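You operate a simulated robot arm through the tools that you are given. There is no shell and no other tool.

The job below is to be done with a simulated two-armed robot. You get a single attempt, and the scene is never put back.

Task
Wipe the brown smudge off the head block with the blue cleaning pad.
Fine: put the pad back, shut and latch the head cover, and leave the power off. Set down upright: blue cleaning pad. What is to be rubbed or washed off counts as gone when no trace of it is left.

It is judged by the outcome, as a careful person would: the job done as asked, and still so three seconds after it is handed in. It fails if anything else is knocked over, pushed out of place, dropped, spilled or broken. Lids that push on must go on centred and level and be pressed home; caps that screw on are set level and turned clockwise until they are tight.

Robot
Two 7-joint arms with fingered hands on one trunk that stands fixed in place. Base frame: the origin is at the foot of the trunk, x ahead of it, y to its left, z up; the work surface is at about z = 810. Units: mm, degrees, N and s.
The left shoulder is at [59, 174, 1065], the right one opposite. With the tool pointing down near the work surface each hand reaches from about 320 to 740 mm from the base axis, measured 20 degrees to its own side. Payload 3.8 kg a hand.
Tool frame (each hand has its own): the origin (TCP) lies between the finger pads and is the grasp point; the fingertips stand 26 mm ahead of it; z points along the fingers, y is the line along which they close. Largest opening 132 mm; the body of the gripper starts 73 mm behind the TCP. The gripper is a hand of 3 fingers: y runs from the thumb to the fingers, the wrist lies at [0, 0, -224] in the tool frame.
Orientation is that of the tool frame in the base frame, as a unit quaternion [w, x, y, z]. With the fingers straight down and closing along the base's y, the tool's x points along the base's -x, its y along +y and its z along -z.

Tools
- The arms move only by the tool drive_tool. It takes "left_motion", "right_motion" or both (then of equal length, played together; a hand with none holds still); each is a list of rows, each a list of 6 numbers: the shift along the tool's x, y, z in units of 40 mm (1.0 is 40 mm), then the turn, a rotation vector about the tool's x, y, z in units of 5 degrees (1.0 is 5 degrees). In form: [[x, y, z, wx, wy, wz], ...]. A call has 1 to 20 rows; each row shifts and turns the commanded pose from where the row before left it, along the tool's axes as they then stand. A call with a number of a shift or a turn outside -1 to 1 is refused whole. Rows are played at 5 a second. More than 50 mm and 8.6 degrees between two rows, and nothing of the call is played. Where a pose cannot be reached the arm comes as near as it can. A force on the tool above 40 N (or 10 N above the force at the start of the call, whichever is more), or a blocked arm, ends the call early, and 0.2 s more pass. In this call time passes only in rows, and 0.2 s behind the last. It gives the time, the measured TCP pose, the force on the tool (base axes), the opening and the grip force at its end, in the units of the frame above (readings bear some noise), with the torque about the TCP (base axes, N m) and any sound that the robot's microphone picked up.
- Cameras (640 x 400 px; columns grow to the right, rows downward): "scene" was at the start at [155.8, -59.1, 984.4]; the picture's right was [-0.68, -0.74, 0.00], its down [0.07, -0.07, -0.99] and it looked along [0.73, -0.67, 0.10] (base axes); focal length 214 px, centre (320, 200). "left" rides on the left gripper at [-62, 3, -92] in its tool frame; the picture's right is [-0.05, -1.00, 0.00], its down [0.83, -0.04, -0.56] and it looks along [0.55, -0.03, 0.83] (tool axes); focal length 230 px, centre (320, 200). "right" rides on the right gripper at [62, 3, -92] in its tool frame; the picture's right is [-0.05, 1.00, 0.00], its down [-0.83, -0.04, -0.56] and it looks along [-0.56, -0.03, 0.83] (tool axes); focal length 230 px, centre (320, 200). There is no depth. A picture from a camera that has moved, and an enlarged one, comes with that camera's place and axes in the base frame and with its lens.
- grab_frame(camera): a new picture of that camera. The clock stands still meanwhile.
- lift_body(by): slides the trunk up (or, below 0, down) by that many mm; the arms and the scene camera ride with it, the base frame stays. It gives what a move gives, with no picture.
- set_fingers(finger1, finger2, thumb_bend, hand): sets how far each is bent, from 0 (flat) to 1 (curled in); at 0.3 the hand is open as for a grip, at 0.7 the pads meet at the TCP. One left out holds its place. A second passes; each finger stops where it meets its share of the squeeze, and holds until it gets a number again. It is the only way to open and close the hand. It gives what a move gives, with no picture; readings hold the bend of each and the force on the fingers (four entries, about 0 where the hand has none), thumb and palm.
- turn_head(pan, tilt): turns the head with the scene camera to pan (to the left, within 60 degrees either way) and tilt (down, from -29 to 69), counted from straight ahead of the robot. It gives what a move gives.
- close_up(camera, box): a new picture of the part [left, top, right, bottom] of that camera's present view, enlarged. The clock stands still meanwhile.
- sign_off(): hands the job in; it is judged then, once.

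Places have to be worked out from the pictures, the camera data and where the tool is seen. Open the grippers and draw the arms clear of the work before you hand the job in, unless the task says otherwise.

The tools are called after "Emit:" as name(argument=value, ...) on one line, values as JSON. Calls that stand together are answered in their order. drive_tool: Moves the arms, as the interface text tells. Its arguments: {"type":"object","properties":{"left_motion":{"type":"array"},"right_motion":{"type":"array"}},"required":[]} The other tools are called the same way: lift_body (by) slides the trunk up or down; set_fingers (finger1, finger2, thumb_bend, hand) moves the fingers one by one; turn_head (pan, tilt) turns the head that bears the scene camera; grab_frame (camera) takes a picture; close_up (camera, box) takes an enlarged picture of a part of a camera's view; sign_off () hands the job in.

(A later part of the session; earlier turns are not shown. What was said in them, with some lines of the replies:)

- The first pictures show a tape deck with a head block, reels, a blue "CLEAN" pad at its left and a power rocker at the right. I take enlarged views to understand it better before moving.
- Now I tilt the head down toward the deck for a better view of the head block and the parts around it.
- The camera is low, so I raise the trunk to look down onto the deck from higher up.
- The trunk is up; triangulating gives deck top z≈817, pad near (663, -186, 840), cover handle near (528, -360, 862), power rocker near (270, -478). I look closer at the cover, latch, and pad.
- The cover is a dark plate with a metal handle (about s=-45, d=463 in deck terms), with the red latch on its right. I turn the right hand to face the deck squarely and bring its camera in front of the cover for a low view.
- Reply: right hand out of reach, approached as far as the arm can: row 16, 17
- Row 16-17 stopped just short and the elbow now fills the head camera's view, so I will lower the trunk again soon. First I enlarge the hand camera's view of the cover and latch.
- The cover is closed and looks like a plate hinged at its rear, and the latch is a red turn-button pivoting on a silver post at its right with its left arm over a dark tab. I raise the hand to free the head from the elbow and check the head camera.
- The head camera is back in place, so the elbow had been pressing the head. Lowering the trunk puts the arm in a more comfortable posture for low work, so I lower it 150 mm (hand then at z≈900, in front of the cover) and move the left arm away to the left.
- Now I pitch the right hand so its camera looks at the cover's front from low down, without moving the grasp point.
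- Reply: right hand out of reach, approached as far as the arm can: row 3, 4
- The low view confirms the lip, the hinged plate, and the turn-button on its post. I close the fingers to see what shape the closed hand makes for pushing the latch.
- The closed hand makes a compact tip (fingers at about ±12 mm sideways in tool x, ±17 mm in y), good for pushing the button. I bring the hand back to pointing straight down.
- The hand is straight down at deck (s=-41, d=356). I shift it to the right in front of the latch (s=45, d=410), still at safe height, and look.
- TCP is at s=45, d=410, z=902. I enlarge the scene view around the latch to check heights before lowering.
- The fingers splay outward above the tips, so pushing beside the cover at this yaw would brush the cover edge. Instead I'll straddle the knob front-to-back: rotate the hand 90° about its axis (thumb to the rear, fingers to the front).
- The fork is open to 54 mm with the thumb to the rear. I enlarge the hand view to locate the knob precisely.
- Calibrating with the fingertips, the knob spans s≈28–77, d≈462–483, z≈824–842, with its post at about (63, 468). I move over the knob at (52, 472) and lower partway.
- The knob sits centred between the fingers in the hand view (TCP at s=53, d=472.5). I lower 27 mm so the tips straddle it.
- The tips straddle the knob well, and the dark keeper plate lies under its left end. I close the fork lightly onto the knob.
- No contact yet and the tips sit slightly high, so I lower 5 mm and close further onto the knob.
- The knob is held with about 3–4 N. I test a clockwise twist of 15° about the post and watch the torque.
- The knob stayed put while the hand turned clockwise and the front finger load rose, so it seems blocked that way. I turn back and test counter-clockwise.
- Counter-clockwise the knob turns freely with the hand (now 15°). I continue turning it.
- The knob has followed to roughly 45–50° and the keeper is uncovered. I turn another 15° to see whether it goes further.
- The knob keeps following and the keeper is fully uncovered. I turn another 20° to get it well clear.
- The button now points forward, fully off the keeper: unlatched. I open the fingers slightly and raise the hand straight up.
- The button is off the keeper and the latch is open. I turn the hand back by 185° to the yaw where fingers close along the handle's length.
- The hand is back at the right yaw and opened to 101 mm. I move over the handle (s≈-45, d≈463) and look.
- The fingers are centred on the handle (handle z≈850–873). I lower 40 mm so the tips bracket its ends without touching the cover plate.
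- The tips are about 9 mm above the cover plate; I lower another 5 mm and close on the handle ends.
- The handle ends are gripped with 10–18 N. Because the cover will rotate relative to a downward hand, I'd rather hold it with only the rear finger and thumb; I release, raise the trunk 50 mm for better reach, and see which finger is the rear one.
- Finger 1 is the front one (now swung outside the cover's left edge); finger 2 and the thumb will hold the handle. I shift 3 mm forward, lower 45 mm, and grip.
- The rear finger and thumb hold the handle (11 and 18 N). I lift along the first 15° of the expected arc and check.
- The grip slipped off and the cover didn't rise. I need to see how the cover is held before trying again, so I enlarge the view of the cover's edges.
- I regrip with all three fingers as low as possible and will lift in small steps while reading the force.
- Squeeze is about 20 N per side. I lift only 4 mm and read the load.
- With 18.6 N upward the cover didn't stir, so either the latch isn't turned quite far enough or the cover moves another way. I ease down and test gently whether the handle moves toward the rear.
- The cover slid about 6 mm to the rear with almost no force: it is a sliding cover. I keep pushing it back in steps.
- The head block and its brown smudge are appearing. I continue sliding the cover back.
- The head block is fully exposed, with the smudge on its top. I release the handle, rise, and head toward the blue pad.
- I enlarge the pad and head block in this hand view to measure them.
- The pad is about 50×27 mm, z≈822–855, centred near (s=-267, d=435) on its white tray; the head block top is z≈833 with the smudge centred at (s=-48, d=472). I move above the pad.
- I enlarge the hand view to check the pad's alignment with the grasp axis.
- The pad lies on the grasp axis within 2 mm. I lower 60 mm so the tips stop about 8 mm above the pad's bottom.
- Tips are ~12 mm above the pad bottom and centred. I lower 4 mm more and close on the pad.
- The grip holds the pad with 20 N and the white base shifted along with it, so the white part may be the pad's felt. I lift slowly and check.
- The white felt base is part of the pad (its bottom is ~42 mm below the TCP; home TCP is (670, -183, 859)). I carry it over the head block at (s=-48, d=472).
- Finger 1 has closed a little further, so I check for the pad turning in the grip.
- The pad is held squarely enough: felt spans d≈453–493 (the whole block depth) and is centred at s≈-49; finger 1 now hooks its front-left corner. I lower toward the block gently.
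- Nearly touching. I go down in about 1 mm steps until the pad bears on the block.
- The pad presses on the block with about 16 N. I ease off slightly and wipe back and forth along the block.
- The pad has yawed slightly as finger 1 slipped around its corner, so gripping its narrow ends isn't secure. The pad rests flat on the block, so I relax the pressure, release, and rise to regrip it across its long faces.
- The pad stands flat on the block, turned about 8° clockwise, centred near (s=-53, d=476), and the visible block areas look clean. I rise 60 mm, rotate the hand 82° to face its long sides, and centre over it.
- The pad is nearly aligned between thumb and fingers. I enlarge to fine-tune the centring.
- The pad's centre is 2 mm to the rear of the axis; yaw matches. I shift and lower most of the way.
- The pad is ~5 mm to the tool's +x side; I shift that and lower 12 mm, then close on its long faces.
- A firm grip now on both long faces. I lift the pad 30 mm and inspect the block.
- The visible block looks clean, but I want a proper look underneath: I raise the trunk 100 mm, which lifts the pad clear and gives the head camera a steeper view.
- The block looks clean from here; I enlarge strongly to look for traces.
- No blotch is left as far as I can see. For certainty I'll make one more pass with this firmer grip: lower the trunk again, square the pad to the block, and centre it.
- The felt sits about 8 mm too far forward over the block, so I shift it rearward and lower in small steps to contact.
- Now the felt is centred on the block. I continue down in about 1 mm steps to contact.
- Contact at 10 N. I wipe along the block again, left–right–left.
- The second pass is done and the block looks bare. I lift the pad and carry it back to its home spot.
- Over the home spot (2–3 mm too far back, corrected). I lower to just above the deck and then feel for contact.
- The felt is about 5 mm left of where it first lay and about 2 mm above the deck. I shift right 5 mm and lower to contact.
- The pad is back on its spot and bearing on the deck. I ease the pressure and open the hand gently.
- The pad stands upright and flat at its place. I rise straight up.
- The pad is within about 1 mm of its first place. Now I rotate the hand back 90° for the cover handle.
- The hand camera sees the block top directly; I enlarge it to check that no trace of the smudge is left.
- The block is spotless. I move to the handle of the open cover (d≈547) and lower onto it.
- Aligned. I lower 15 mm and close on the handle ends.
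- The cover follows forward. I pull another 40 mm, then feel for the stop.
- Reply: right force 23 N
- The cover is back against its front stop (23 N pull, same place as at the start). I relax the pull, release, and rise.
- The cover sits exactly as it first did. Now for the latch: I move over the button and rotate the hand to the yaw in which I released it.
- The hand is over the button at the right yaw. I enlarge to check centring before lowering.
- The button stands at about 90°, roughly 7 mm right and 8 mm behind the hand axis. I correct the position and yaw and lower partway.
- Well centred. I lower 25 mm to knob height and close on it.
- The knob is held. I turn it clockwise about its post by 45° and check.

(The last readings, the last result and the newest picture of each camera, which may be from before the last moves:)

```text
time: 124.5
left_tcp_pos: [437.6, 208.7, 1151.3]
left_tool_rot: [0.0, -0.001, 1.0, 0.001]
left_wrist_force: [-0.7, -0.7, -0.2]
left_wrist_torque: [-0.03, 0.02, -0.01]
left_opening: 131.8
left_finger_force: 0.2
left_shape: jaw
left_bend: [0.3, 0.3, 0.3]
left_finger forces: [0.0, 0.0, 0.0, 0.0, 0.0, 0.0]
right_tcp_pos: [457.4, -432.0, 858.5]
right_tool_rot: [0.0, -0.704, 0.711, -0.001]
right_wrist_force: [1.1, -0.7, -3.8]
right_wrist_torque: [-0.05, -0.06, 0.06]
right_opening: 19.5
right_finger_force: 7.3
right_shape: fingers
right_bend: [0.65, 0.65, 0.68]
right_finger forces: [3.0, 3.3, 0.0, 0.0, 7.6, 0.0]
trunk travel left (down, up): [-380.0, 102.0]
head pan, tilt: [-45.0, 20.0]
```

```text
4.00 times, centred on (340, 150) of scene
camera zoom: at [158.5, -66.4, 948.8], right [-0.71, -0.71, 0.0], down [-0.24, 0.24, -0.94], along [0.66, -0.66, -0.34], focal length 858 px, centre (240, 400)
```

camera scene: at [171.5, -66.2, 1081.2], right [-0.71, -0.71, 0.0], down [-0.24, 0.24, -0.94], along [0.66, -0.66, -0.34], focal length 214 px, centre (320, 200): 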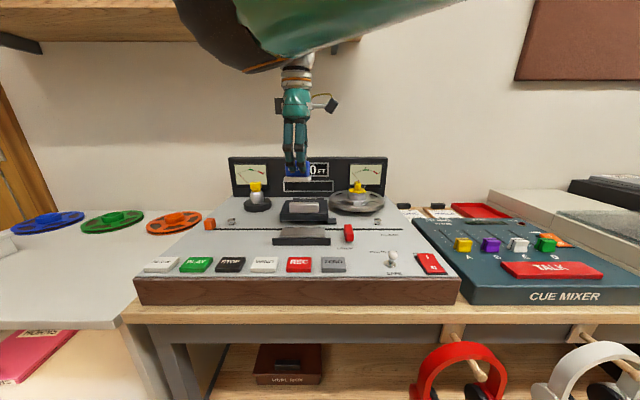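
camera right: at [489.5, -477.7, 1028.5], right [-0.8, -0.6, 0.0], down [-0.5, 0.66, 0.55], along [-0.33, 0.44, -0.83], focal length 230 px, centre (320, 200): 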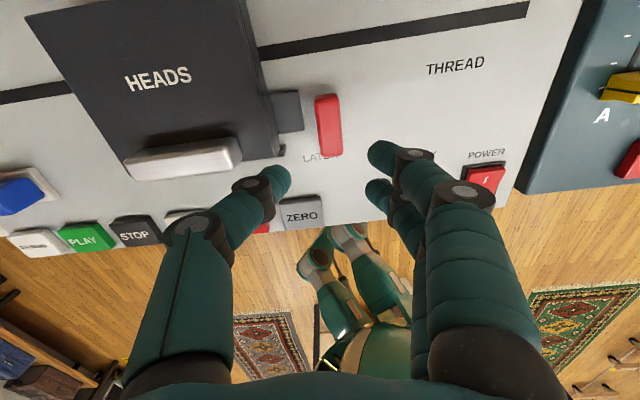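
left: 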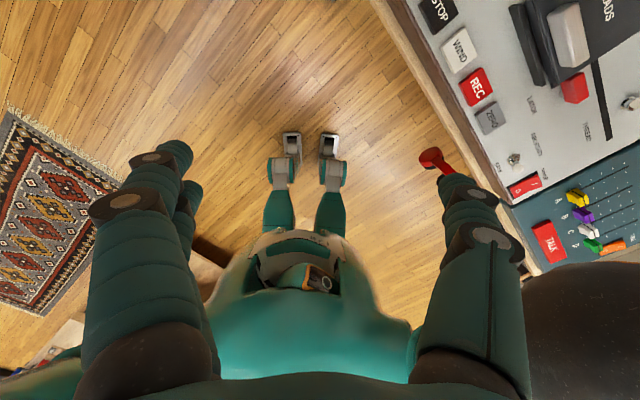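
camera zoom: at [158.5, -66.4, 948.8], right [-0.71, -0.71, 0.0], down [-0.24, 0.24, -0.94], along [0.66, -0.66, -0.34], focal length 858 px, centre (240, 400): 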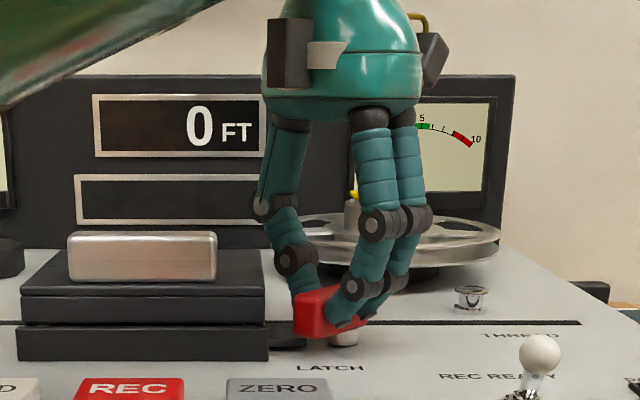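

The button follows; now at about 45°. I turn the remaining 45° and a little beyond, to seat it at its stop.

Emit:
drive_tool(right_motion=[[0.001, -0.024, 0, 0, 0, 1], [0.001, -0.024, 0, 0, 0, 1], [0.001, -0.024, 0, 0, 0, 1], [0.001, -0.024, 0, 0, 0, 1], [0.001, -0.024, 0, 0, 0, 1], [0.001, -0.024, 0, 0, 0, 1], [0.001, -0.024, 0, 0, 0, 1], [0.001, -0.024, 0, 0, 0, 1], [0.001, -0.024, 0, 0, 0, 1], [0.001, -0.024, 0, 0, 0, 1]])

Emit:
close_up(camera="right", box=[200, 80, 440, 230])

Emit:
close_up(camera="scene", box=[260, 100, 420, 200])

```text
time: 126.7
left_tcp_pos: [438.9, 211.0, 1151.4]
left_tool_rot: [0.0, -0.001, 1.0, 0.0]
left_wrist_force: [-0.1, 0.9, -0.8]
left_wrist_torque: [-0.03, 0.01, -0.02]
left_opening: 131.8
left_finger_force: 0.0
left_shape: jaw
left_bend: [0.3, 0.3, 0.3]
left_finger forces: [0.0, 0.0, 0.0, 0.1, 0.1, 0.0]
right_tcp_pos: [466.8, -434.5, 859.1]
right_tool_rot: [0.0, -0.337, 0.941, -0.001]
right_wrist_force: [6.4, 0.5, -1.9]
right_wrist_torque: [-0.04, -0.19, 0.12]
right_opening: 19.1
right_finger_force: 8.3
right_shape: fingers
right_bend: [0.66, 0.65, 0.67]
right_finger forces: [2.2, 3.9, 0.0, 0.0, 10.1, 0.1]
trunk travel left (down, up): [-380.0, 102.0]
head pan, tilt: [-45.0, 20.0]
```

```text
2.67 times, centred on (320, 155) of right
camera zoom: at [417.5, -471.5, 951.2], right [-0.59, 0.8, 0.0], down [0.67, 0.5, 0.56], along [0.45, 0.33, -0.83], focal length 614 px, centre (320, 320)
```

zoom: 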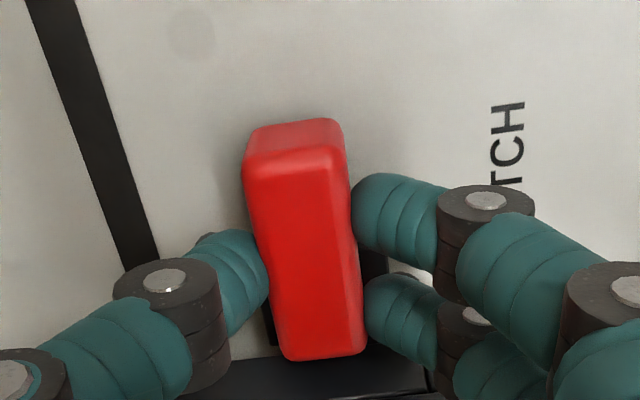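

```text
4.00 times, centred on (340, 150) of scene
camera zoom: at [158.7, -66.1, 948.7], right [-0.71, -0.71, 0.0], down [-0.24, 0.24, -0.94], along [0.66, -0.66, -0.34], focal length 858 px, centre (240, 400)
```

zoom: 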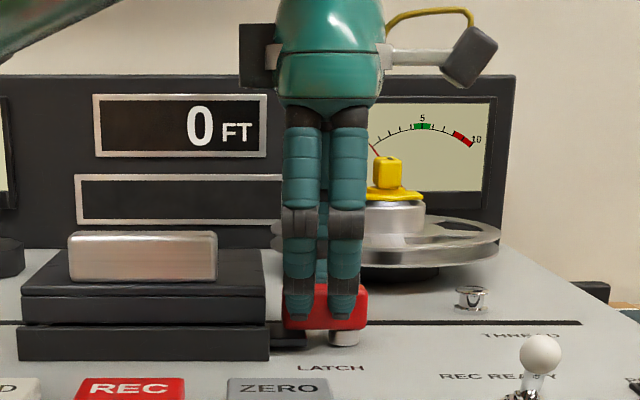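

The button is back over the keeper; the growing thumb load suggests it is at its stop. I turn 10° more to make sure it's fully seated.

Emit:
drive_tool(right_motion=[[0.001, -0.024, 0, 0, 0, 1], [0.001, -0.024, 0, 0, 0, 1]])

Emit:
close_up(camera="right", box=[200, 80, 440, 230])

Emit:
close_up(camera="scene", box=[260, 100, 420, 200])

```text
time: 127.3
left_tcp_pos: [438.4, 210.9, 1151.8]
left_tool_rot: [0.0, -0.001, 1.0, 0.0]
left_wrist_force: [-0.4, -0.5, -0.3]
left_wrist_torque: [-0.01, 0.02, -0.03]
left_opening: 131.9
left_finger_force: 0.0
left_shape: jaw
left_bend: [0.3, 0.3, 0.3]
left_finger forces: [0.0, 0.1, 0.0, 0.0, 0.0, 0.0]
right_tcp_pos: [465.9, -435.9, 857.6]
right_tool_rot: [0.0, -0.254, 0.967, 0.0]
right_wrist_force: [1.0, 1.1, -1.0]
right_wrist_torque: [0.07, -0.04, 0.3]
right_opening: 18.2
right_finger_force: 9.1
right_shape: fingers
right_bend: [0.67, 0.64, 0.67]
right_finger forces: [2.3, 7.5, 0.1, 0.0, 9.0, 0.0]
trunk travel left (down, up): [-380.0, 102.0]
head pan, tilt: [-45.0, 20.0]
```

```text
2.67 times, centred on (320, 155) of right
camera zoom: at [412.2, -463.8, 951.2], right [-0.44, 0.9, 0.0], down [0.75, 0.37, 0.55], along [0.5, 0.25, -0.83], focal length 614 px, centre (320, 320)
```

zoom: 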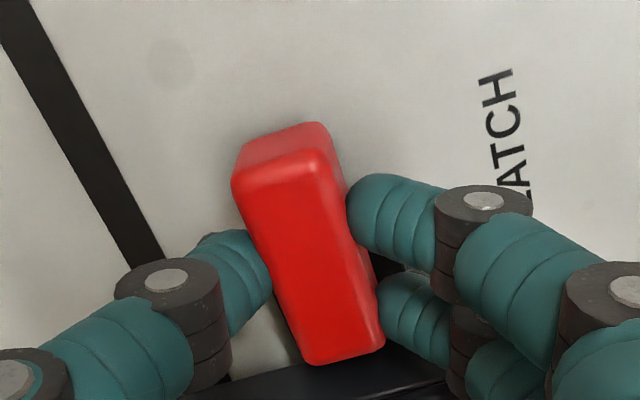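

```text
4.00 times, centred on (340, 150) of scene
camera zoom: at [158.3, -66.1, 948.8], right [-0.71, -0.71, 0.0], down [-0.24, 0.24, -0.94], along [0.66, -0.66, -0.34], focal length 858 px, centre (240, 400)
```

zoom: 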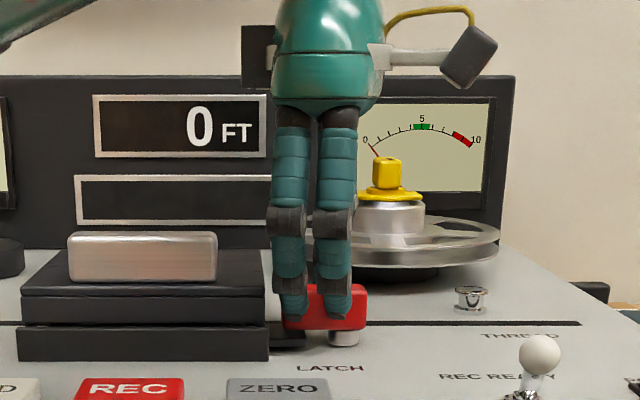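

The button is firmly at its closed stop. I open the fingers just enough to free it and rise straight up.

Emit:
set_fingers(hand="right", finger1=0.58, finger2=0.58, thumb_bend=0.58)

Emit:
drive_tool(right_motion=[[0, 0, -0.3, 0, 0, 0], [0, 0, -0.6, 0, 0, 0], [0, 0, -0.9, 0, 0, 0], [0, 0, -0.9, 0, 0, 0]])

Emit:
grab_frame(camera="right")

Emit:
close_up(camera="scene", box=[260, 110, 420, 210])

```text
time: 128.3
left_tcp_pos: [438.2, 209.7, 1151.8]
left_tool_rot: [0.0, -0.001, 1.0, 0.0]
left_wrist_force: [0.2, 0.7, 1.2]
left_wrist_torque: [-0.02, -0.01, -0.03]
left_opening: 132.1
left_finger_force: 0.1
left_shape: jaw
left_bend: [0.3, 0.3, 0.3]
left_finger forces: [0.1, 0.0, 0.0, 0.0, 0.0, 0.0]
right_tcp_pos: [466.0, -437.0, 859.3]
right_tool_rot: [0.0, -0.255, 0.967, -0.001]
right_wrist_force: [0.0, 0.8, 0.0]
right_wrist_torque: [0.0, -0.03, -0.02]
right_opening: 44.1
right_finger_force: 0.1
right_shape: fingers
right_bend: [0.57, 0.57, 0.57]
right_finger forces: [0.0, 0.0, 0.1, 0.0, 0.0, 0.1]
trunk travel left (down, up): [-380.0, 102.0]
head pan, tilt: [-45.0, 20.0]
```

```text
time: 129.3
left_tcp_pos: [436.1, 210.1, 1153.2]
left_tool_rot: [0.0, -0.001, 1.0, 0.0]
left_wrist_force: [0.1, 1.0, 0.3]
left_wrist_torque: [0.0, -0.01, -0.03]
left_opening: 132.0
left_finger_force: 0.0
left_shape: jaw
left_bend: [0.3, 0.3, 0.3]
left_finger forces: [0.0, 0.0, 0.0, 0.0, 0.1, 0.1]
right_tcp_pos: [464.6, -435.0, 967.3]
right_tool_rot: [0.0, -0.255, 0.967, -0.001]
right_wrist_force: [-0.2, -0.1, -0.4]
right_wrist_torque: [-0.02, 0.0, -0.04]
right_opening: 43.9
right_finger_force: 0.0
right_shape: fingers
right_bend: [0.57, 0.57, 0.57]
right_finger forces: [0.0, 0.0, 0.0, 0.0, 0.1, 0.1]
trunk travel left (down, up): [-380.0, 102.0]
head pan, tilt: [-45.0, 20.0]
```

```text
taken
camera right: at [411.1, -462.9, 1060.4], right [-0.45, 0.89, 0.0], down [0.74, 0.37, 0.56], along [0.5, 0.25, -0.83], focal length 230 px, centre (320, 200)
```

right: 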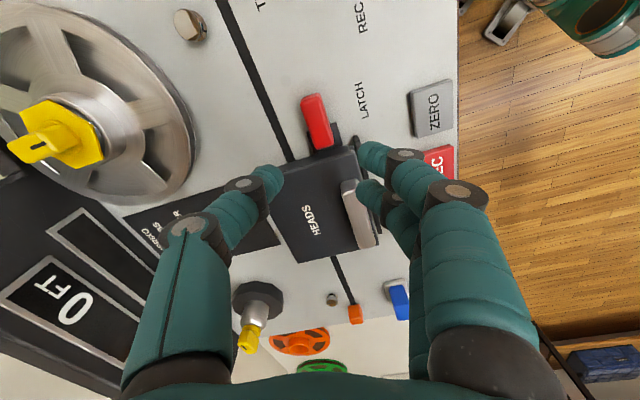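

```text
4.00 times, centred on (340, 160) of scene
camera zoom: at [157.9, -65.9, 948.9], right [-0.71, -0.71, 0.0], down [-0.24, 0.24, -0.94], along [0.66, -0.66, -0.34], focal length 858 px, centre (240, 360)
```

zoom: 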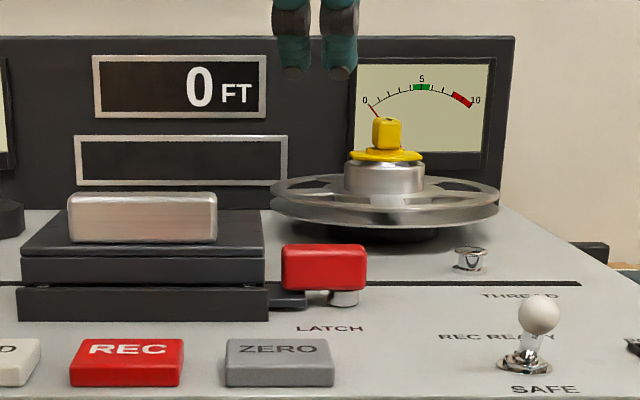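

The latch is closed just as at the start. I withdraw the right arm: up, then back toward its starting pose with the hand open.

Emit:
drive_tool(right_motion=[[0, 0, -0.9, 0, 0, 0], [0, 0, -0.9, 0, 0, 0], [0, 0, -0.9, 0, 0, 0], [0, 0, -0.7, 0, 0, 0], [0, 0, 0, 0, 0, 1], [0, 0, 0, 0, 0, 1], [0, 0, 0, 0, 0, 1], [0, 0, 0, 0, 0, 1], [0, 0, 0, 0, 0, 1], [0, 0, 0, 0, 0, 0.9], [0.87, 0.05, 0, 0, 0, 0], [0.87, 0.05, 0, 0, 0, 0], [0.87, 0.05, 0, 0, 0, 0], [0.87, 0.05, 0, 0, 0, 0], [0.87, 0.05, 0, 0, 0, 0]])

Emit:
set_fingers(hand="right", finger1=0.3, finger2=0.3, thumb_bend=0.3)

Emit:
grab_frame(camera="scene")

Emit:
grab_frame(camera="right")

```text
time: 132.5
left_tcp_pos: [437.7, 210.0, 1151.5]
left_tool_rot: [0.0, -0.001, 1.0, 0.0]
left_wrist_force: [0.2, -0.1, -0.1]
left_wrist_torque: [-0.02, 0.0, 0.01]
left_opening: 132.1
left_finger_force: 0.0
left_shape: jaw
left_bend: [0.3, 0.3, 0.3]
left_finger forces: [0.1, 0.0, 0.0, 0.0, 0.0, 0.1]
right_tcp_pos: [291.6, -426.5, 1103.6]
right_tool_rot: [0.001, 0.0, 1.0, -0.001]
right_wrist_force: [-0.6, -0.3, 1.4]
right_wrist_torque: [-0.01, -0.03, -0.01]
right_opening: 43.8
right_finger_force: 0.1
right_shape: fingers
right_bend: [0.57, 0.57, 0.57]
right_finger forces: [0.1, 0.1, 0.0, 0.1, 0.0, 0.0]
trunk travel left (down, up): [-380.0, 102.0]
head pan, tilt: [-45.0, 20.0]
```

```text
time: 133.5
left_tcp_pos: [438.6, 210.9, 1152.5]
left_tool_rot: [0.0, 0.0, 1.0, 0.0]
left_wrist_force: [0.2, -0.2, 0.5]
left_wrist_torque: [0.01, -0.01, 0.01]
left_opening: 131.9
left_finger_force: 0.0
left_shape: jaw
left_bend: [0.3, 0.3, 0.3]
left_finger forces: [0.0, 0.0, 0.0, 0.1, 0.2, 0.0]
right_tcp_pos: [293.3, -425.6, 1101.1]
right_tool_rot: [0.001, 0.0, 1.0, -0.002]
right_wrist_force: [-0.2, 0.2, -0.2]
right_wrist_torque: [-0.02, 0.01, -0.02]
right_opening: 133.9
right_finger_force: 0.0
right_shape: fingers
right_bend: [0.3, 0.3, 0.3]
right_finger forces: [0.1, 0.0, 0.0, 0.0, 0.0, 0.0]
trunk travel left (down, up): [-380.0, 102.0]
head pan, tilt: [-45.0, 20.0]
```

```text
taken
camera scene: at [158.2, -66.1, 948.8], right [-0.71, -0.71, 0.0], down [-0.24, 0.24, -0.94], along [0.66, -0.66, -0.34], focal length 214 px, centre (320, 200)
```

scene: 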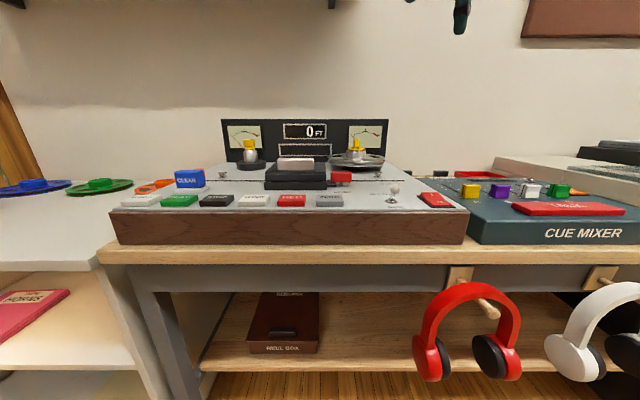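

```text
taken
camera right: at [231.6, -422.8, 1194.9], right [0.05, 1.0, 0.0], down [0.83, -0.04, 0.56], along [0.56, -0.03, -0.83], focal length 230 px, centre (320, 200)
```

right: 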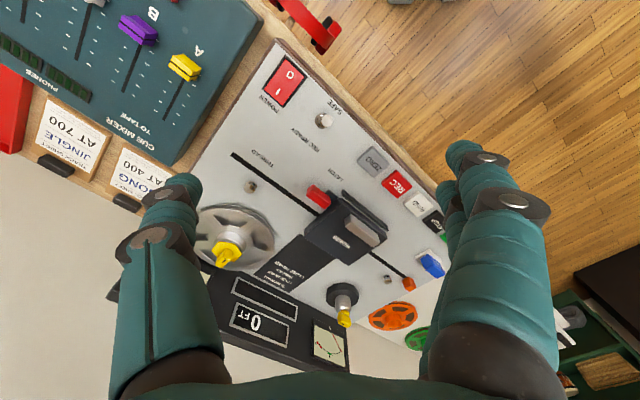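

I compare the final state closely: latch, cover, pad and the power rocker.

Emit:
close_up(camera="right", box=[180, 130, 480, 330])

Emit:
close_up(camera="right", box=[240, 40, 360, 140])

Emit:
close_up(camera="scene", box=[130, 150, 470, 250])

```text
2.00 times, centred on (330, 230) of right
camera zoom: at [231.6, -422.8, 1194.9], right [0.05, 1.0, 0.0], down [0.83, -0.04, 0.56], along [0.56, -0.03, -0.83], focal length 460 px, centre (300, 140)
```

zoom: 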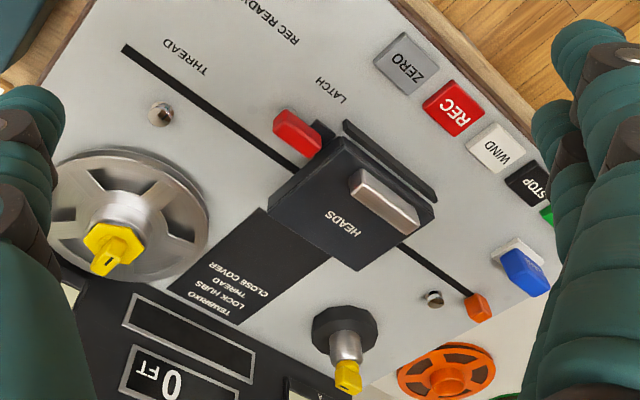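

```text
4.00 times, centred on (300, 90) of right
camera zoom: at [231.6, -422.8, 1194.9], right [0.05, 1.0, 0.0], down [0.83, -0.04, 0.56], along [0.56, -0.03, -0.83], focal length 920 px, centre (400, 640)
```

zoom: 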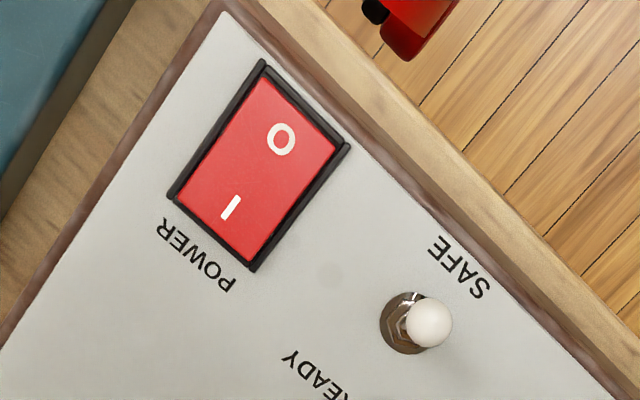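

```text
1.88 times, centred on (300, 200) of scene
camera zoom: at [158.2, -66.1, 948.8], right [-0.71, -0.71, 0.0], down [-0.24, 0.24, -0.94], along [0.66, -0.66, -0.34], focal length 404 px, centre (358, 200)
```

zoom: 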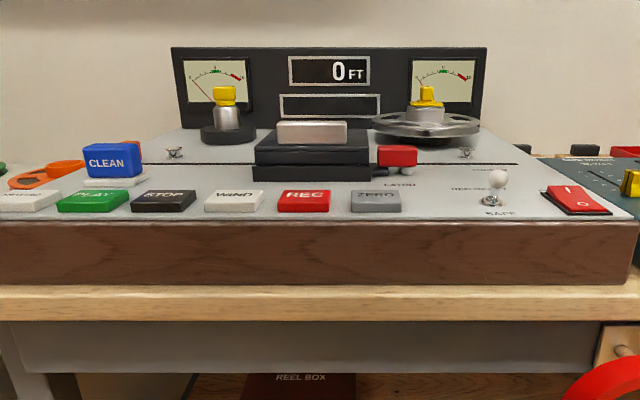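

Everything matches the starting layout: cover shut and latched, pad upright in its place, block clean, power rocker untouched with the O side down, and both hands are empty and clear. I hand the job in.

Emit:
sign_off()

```text
The job is handed in.
```

The brown smudge is wiped off the head block and the job is handed in. I don't have the judge's result yet.

- **Smudge:** I made two passes with the blue pad. A close-up of the bare block afterwards showed no trace left.
- **Pad:** It stands upright where it was, within about 1 mm by the camera.
- **Head cover:** It turned out to slide rather than hinge. It is pulled forward against its stop and the red latch is turned back to its closed stop.
- **Power:** I never touched the switch. It looks the same as at the start, with the O side down.

Nothing was knocked over or dropped. Early on, the right elbow briefly pressed against the robot's head while the trunk was raised; I backed off and it returned to position. Both hands are open and clear of the deck.
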